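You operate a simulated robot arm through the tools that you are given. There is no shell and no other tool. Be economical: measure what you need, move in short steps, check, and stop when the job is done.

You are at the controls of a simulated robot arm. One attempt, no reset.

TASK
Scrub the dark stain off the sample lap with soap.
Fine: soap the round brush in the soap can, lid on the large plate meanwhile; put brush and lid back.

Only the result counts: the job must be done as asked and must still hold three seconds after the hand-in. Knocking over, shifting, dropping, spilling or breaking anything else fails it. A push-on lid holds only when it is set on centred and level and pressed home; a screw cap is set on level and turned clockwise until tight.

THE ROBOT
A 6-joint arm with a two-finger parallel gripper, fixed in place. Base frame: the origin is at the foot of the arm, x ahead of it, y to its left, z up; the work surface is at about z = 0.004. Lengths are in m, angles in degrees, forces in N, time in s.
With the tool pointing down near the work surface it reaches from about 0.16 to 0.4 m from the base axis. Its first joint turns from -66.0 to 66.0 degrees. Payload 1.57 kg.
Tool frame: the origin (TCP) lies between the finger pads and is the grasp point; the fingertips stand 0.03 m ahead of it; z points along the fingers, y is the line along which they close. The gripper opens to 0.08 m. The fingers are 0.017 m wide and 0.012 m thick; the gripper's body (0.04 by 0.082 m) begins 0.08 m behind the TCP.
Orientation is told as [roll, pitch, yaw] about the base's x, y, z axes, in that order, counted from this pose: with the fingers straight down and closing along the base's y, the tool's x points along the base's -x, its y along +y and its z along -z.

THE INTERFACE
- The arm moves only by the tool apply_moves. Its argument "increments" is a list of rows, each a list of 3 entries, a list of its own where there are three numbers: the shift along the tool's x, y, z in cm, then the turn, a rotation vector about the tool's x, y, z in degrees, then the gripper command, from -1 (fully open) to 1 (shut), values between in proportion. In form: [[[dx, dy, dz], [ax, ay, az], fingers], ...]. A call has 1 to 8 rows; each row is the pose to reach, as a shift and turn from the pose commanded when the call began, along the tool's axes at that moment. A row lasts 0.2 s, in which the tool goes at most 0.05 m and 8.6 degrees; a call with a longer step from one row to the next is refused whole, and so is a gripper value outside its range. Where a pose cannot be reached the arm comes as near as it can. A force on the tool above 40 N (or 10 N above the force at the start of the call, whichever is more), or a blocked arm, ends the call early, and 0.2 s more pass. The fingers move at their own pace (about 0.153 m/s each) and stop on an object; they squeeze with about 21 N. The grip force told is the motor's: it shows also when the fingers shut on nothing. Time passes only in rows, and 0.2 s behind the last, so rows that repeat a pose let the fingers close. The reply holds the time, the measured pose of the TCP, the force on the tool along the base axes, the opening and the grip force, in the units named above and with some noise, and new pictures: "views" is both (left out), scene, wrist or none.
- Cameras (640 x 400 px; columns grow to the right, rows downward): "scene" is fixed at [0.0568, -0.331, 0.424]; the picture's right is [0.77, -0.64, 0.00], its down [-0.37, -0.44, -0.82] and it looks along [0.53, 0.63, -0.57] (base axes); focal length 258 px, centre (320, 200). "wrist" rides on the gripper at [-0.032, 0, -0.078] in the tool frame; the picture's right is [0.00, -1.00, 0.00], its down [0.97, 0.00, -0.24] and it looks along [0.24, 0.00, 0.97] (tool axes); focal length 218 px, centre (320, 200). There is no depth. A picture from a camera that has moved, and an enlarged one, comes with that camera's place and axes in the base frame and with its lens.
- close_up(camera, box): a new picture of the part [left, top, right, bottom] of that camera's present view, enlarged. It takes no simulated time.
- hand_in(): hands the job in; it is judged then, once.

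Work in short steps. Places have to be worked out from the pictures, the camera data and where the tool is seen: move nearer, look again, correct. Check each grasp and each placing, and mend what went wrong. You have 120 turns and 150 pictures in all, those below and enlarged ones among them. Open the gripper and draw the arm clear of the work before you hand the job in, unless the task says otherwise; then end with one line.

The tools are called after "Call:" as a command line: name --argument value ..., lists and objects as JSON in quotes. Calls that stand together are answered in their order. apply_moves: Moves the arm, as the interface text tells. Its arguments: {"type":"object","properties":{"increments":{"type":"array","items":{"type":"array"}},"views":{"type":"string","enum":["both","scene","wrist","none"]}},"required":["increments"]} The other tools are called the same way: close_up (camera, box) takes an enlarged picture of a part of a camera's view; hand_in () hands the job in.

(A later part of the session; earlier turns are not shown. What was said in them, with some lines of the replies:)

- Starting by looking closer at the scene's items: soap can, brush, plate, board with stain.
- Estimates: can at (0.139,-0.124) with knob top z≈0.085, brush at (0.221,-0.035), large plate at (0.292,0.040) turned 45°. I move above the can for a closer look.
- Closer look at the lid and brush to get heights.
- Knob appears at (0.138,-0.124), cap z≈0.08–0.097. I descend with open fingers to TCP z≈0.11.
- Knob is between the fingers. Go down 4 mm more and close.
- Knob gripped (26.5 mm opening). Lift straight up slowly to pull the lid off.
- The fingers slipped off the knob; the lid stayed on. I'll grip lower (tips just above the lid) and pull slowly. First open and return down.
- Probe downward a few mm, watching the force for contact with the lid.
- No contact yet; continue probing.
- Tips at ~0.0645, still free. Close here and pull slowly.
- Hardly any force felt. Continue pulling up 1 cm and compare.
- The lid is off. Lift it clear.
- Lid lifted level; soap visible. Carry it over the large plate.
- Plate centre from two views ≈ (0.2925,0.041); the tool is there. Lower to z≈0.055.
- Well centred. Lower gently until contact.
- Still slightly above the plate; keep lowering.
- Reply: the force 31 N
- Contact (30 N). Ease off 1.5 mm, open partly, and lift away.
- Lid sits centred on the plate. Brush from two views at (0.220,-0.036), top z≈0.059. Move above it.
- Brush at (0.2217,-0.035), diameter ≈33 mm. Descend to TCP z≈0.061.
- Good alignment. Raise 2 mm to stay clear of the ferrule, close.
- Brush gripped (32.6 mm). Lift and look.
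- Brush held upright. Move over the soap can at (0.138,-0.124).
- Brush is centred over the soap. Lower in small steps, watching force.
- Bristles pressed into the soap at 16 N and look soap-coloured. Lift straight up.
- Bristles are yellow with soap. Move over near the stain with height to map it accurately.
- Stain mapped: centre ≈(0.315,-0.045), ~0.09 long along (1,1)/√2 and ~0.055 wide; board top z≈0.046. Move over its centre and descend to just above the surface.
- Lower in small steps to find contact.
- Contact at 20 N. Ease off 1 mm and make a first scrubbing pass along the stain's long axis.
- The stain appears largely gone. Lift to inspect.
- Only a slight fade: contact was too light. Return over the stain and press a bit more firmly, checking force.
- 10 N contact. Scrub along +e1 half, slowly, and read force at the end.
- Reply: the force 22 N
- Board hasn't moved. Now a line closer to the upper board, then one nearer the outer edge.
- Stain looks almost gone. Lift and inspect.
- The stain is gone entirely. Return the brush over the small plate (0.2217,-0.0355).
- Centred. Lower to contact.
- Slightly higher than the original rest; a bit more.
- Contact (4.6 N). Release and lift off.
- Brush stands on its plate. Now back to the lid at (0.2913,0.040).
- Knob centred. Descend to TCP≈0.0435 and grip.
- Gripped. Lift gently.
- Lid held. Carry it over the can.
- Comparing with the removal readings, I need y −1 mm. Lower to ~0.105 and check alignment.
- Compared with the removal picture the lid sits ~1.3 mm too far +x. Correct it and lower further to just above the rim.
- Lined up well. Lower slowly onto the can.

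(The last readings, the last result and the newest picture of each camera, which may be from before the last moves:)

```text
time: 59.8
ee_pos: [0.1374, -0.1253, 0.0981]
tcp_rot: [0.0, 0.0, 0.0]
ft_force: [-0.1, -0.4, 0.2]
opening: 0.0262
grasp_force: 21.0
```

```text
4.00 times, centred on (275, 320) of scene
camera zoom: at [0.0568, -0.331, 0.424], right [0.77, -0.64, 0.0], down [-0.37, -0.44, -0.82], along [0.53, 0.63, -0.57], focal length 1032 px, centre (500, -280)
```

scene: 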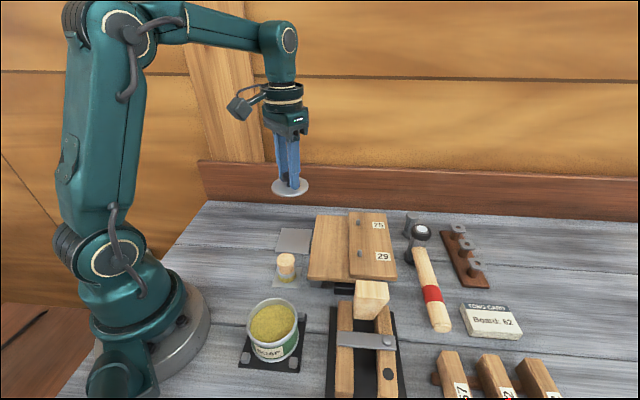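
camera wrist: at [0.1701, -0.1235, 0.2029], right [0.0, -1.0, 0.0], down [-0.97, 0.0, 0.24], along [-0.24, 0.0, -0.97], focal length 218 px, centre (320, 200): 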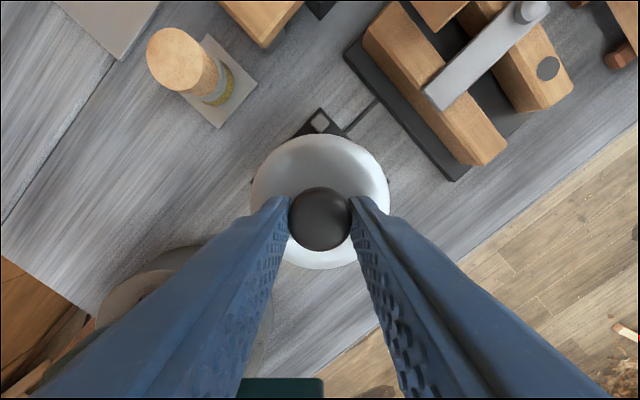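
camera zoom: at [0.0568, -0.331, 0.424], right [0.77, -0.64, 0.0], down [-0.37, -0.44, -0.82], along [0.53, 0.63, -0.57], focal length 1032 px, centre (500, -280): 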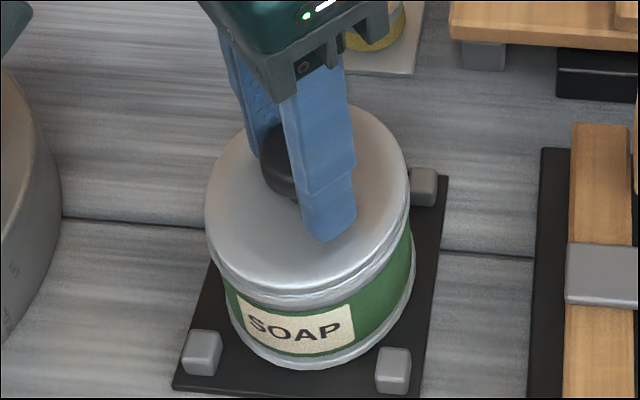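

Call:
apply_moves --increments '[[[0, 0, 0.1], [0, 0, 0], 1], [[0, 0, 0.2], [0, 0, 0], 1]]' --views "none"

Call:
close_up --camera "scene" --box '[235, 270, 315, 370]'

```text
time: 60.4
ee_pos: [0.1378, -0.1242, 0.0958]
tcp_rot: [0.0, -0.1, 0.0]
ft_force: [-0.6, 0.0, -0.7]
opening: 0.0264
grasp_force: 21.0
```

```text
4.00 times, centred on (275, 320) of scene
camera zoom: at [0.0568, -0.331, 0.424], right [0.77, -0.64, 0.0], down [-0.37, -0.44, -0.82], along [0.53, 0.63, -0.57], focal length 1032 px, centre (500, -280)
```

zoom: 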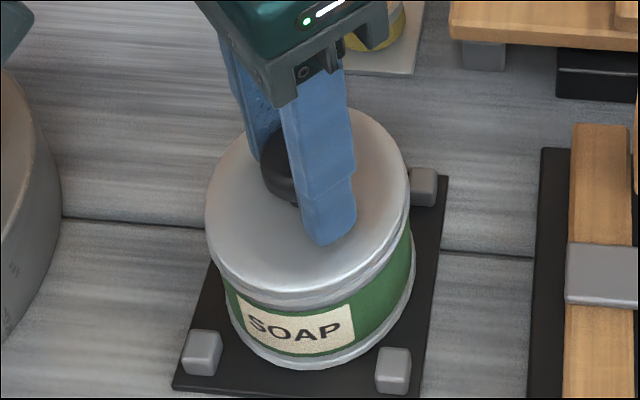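

Call:
apply_moves --increments '[[[0, 0, 0.1], [0, 0, 0], 1], [[0, 0, 0.2], [0, 0, 0], 1]]' --views "none"

Call:
close_up --camera "scene" --box '[235, 270, 315, 370]'

```text
time: 61.0
ee_pos: [0.1363, -0.1231, 0.0943]
tcp_rot: [0.0, 0.0, 0.0]
ft_force: [-3.5, 3.7, 28.1]
opening: 0.0265
grasp_force: 21.0
```

```text
4.00 times, centred on (275, 320) of scene
camera zoom: at [0.0567, -0.331, 0.424], right [0.77, -0.64, 0.0], down [-0.37, -0.44, -0.82], along [0.53, 0.63, -0.57], focal length 1032 px, centre (500, -280)
```

zoom: 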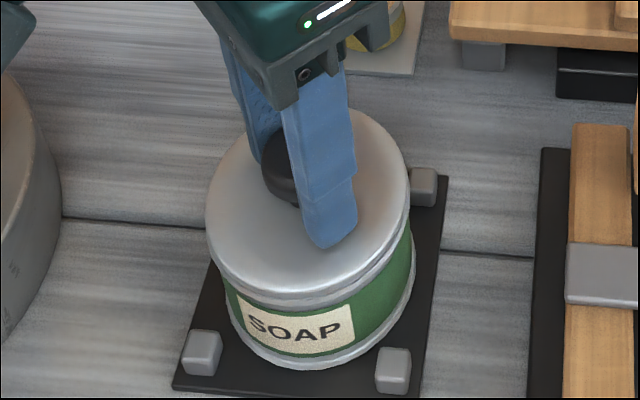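

28 N resistance. Press another millimetre to be sure it is home.

Call:
apply_moves --increments '[[[0, 0, 0.05], [0, 0, 0], 1], [[0, 0, 0.1], [0, 0, 0], 1]]' --views "none"

Call:
close_up --camera "scene" --box '[235, 270, 315, 370]'

```text
time: 61.4
ee_pos: [0.1371, -0.1253, 0.0934]
tcp_rot: [-0.1, -0.1, 0.0]
ft_force: [-0.3, 2.3, 8.7]
opening: 0.0262
grasp_force: 21.5
stopped in row 1: the force on the tool passed its limit (the readings are from after the stop); the commanded pose is now the measured one
```

```text
4.00 times, centred on (275, 320) of scene
camera zoom: at [0.0568, -0.331, 0.424], right [0.77, -0.64, 0.0], down [-0.37, -0.44, -0.82], along [0.53, 0.63, -0.57], focal length 1032 px, centre (500, -280)
```

zoom: 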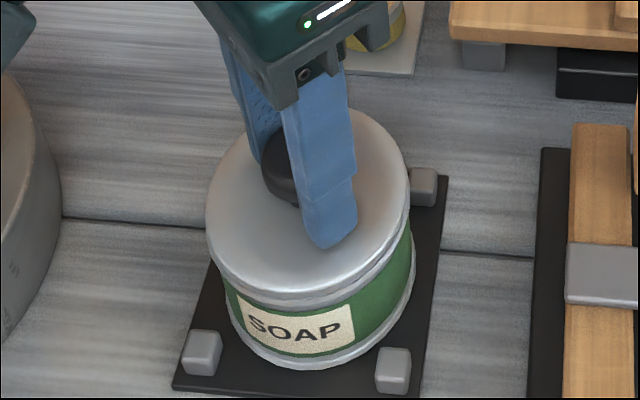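

Force passed 40 N without further travel: seems home. Release, rise, and compare.

Call:
apply_moves --increments '[[[0, 0, 0], [0, 0, 0], 0.3], [[0, 0, 0], [0, 0, 0], -0.3], [[0, 0, 0], [0, 0, 0], -0.3], [[0, 0, -3], [0, 0, 0], -0.3], [[0, 0, -6], [0, 0, 0], -0.3], [[0, 0, -9], [0, 0, 0], -0.3]]' --views "wrist"

Call:
close_up --camera "scene" --box '[225, 240, 325, 385]'

```text
time: 62.8
ee_pos: [0.1364, -0.125, 0.1844]
tcp_rot: [0.0, 0.0, 0.0]
ft_force: [0.4, 0.2, 0.7]
opening: 0.052
grasp_force: 0.0
camera wrist: at [0.1688, -0.1246, 0.2626], right [0.0, -1.0, 0.0], down [-0.97, 0.0, 0.24], along [-0.24, 0.0, -0.97], focal length 218 px, centre (320, 200)
```

wrist: 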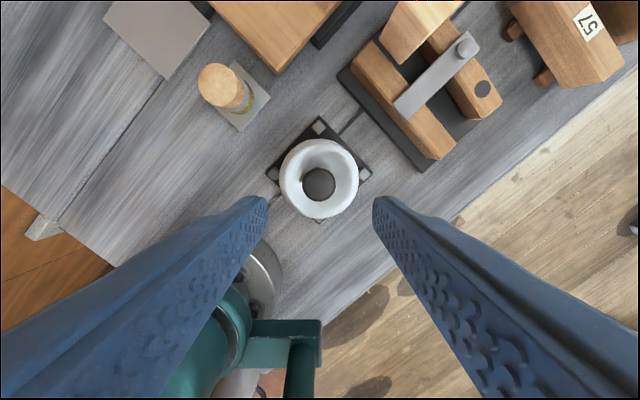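

```text
2.76 times, centred on (275, 312) of scene
camera zoom: at [0.0568, -0.331, 0.424], right [0.77, -0.64, 0.0], down [-0.37, -0.44, -0.82], along [0.53, 0.63, -0.57], focal length 712 px, centre (444, -110)
```

zoom: 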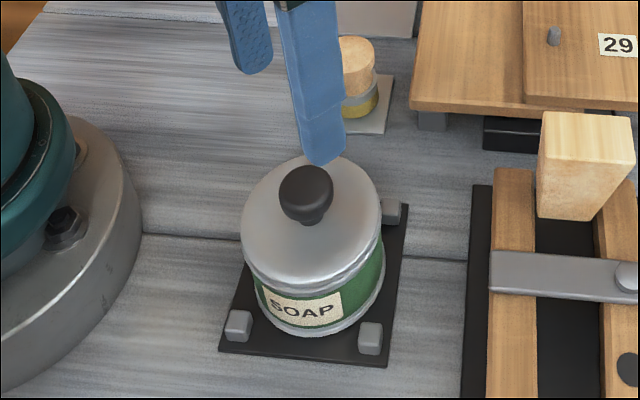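

Matches the original seating to a pixel. For certainty, I'll press the knob top with closed fingertips.

Call:
apply_moves --increments '[[[-0.1, 0.05, 0], [0, 0, 0], 0.5], [[-0.1, 0.05, 1], [0, 0, 0], 1], [[-0.1, 0.05, 3], [0, 0, 0], 1], [[-0.1, 0.05, 5], [0, 0, 0], 1], [[-0.1, 0.05, 5.8], [0, 0, 0], 1], [[-0.1, 0.05, 6.2], [0, 0, 0], 1], [[-0.1, 0.05, 6.5], [0, 0, 0], 1]]' --views "none"

Call:
close_up --camera "scene" --box '[235, 270, 315, 370]'

```text
time: 64.4
ee_pos: [0.1386, -0.1234, 0.1187]
tcp_rot: [-0.1, -0.1, 0.1]
ft_force: [0.1, -0.5, 1.1]
opening: 0.0002
grasp_force: 20.8
```

```text
4.00 times, centred on (275, 320) of scene
camera zoom: at [0.0568, -0.331, 0.424], right [0.77, -0.64, 0.0], down [-0.37, -0.44, -0.82], along [0.53, 0.63, -0.57], focal length 1032 px, centre (500, -280)
```

zoom: 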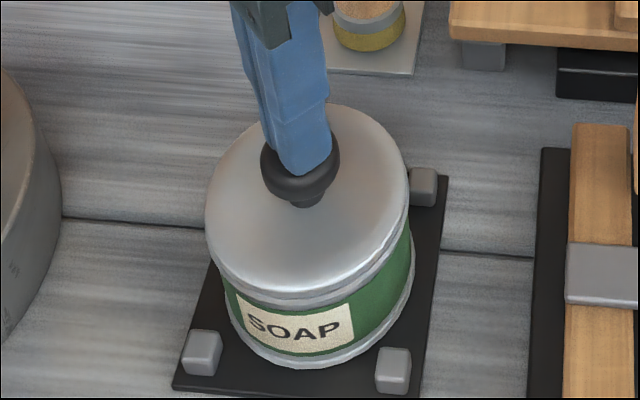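

Call:
apply_moves --increments '[[[0, 0, 0.2], [0, 0, 0], 1], [[0, 0, 0.4], [0, 0, 0], 1], [[0, 0, 0.6], [0, 0, 0], 1], [[0, 0, 0.8], [0, 0, 0], 1]]' --views "none"

Call:
close_up --camera "scene" --box '[235, 270, 315, 370]'

```text
time: 64.8
ee_pos: [0.1383, -0.1247, 0.1188]
tcp_rot: [0.0, -0.1, 0.0]
ft_force: [-2.5, 4.1, 13.5]
opening: 0.0004
grasp_force: 21.1
stopped in row 2: the force on the tool passed its limit (the readings are from after the stop); the commanded pose is now the measured one
```

```text
4.00 times, centred on (275, 320) of scene
camera zoom: at [0.0568, -0.331, 0.424], right [0.77, -0.64, 0.0], down [-0.37, -0.44, -0.82], along [0.53, 0.63, -0.57], focal length 1032 px, centre (500, -280)
```

zoom: 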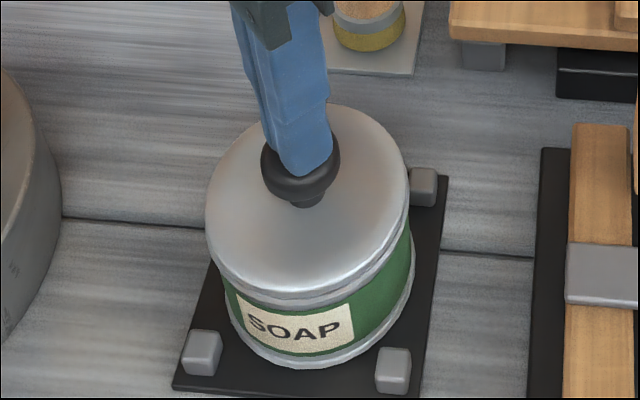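

Pressed past 40 N with no movement: the lid is home. Rise, open, and draw clear.

Call:
apply_moves --increments '[[[0, 0, -2], [0, 0, 0], 1], [[0, 0, -6], [0, 0, 0], 0], [[-2, 0, -10], [0, 0, 0], -1], [[-5, 0, -14], [0, 0, 0], -1], [[-7, 2, -15], [0, 0, 0], -1], [[-7, 2, -15], [0, 0, 0], -1]]'

Call:
close_up --camera "scene" --box '[225, 200, 405, 380]'

```text
time: 66.2
ee_pos: [0.2091, -0.1042, 0.2697]
tcp_rot: [0.0, -0.1, -0.1]
ft_force: [0.6, 0.7, -0.2]
opening: 0.0798
grasp_force: 0.1
camera wrist: at [0.2397, -0.1037, 0.3478], right [0.0, -1.0, 0.0], down [-0.97, 0.0, 0.24], along [-0.24, 0.0, -0.97], focal length 218 px, centre (320, 200)
```

scene: 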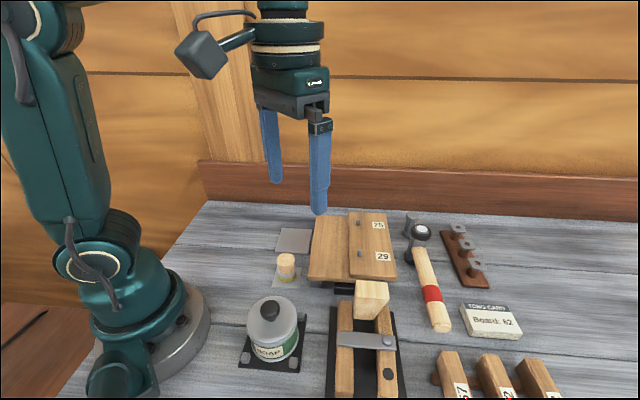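
wrist: 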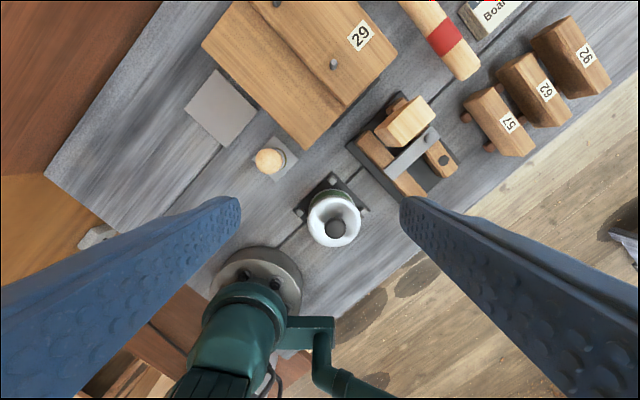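

```text
2.22 times, centred on (315, 290) of scene
camera zoom: at [0.0568, -0.331, 0.424], right [0.77, -0.64, 0.0], down [-0.37, -0.44, -0.82], along [0.53, 0.63, -0.57], focal length 574 px, centre (331, 0)
```

zoom: 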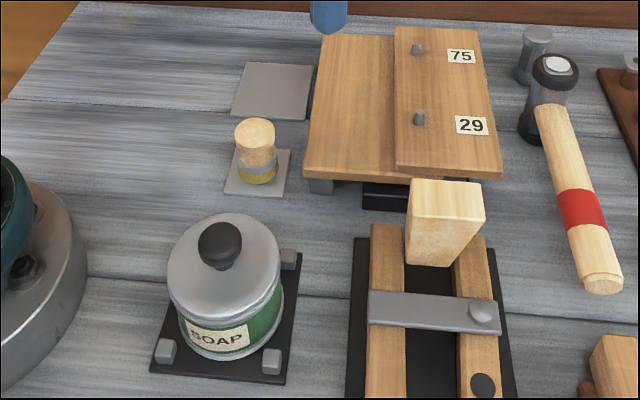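

The stain is gone, the brush and lid are back in place, and the arm is clear. Handing in.

Call:
hand_in

```text
The job is handed in.
```

The stain is scrubbed off the sample lap with soap, the brush is back on its small plate, the lid is pressed home on the soap can, and the job is handed in.
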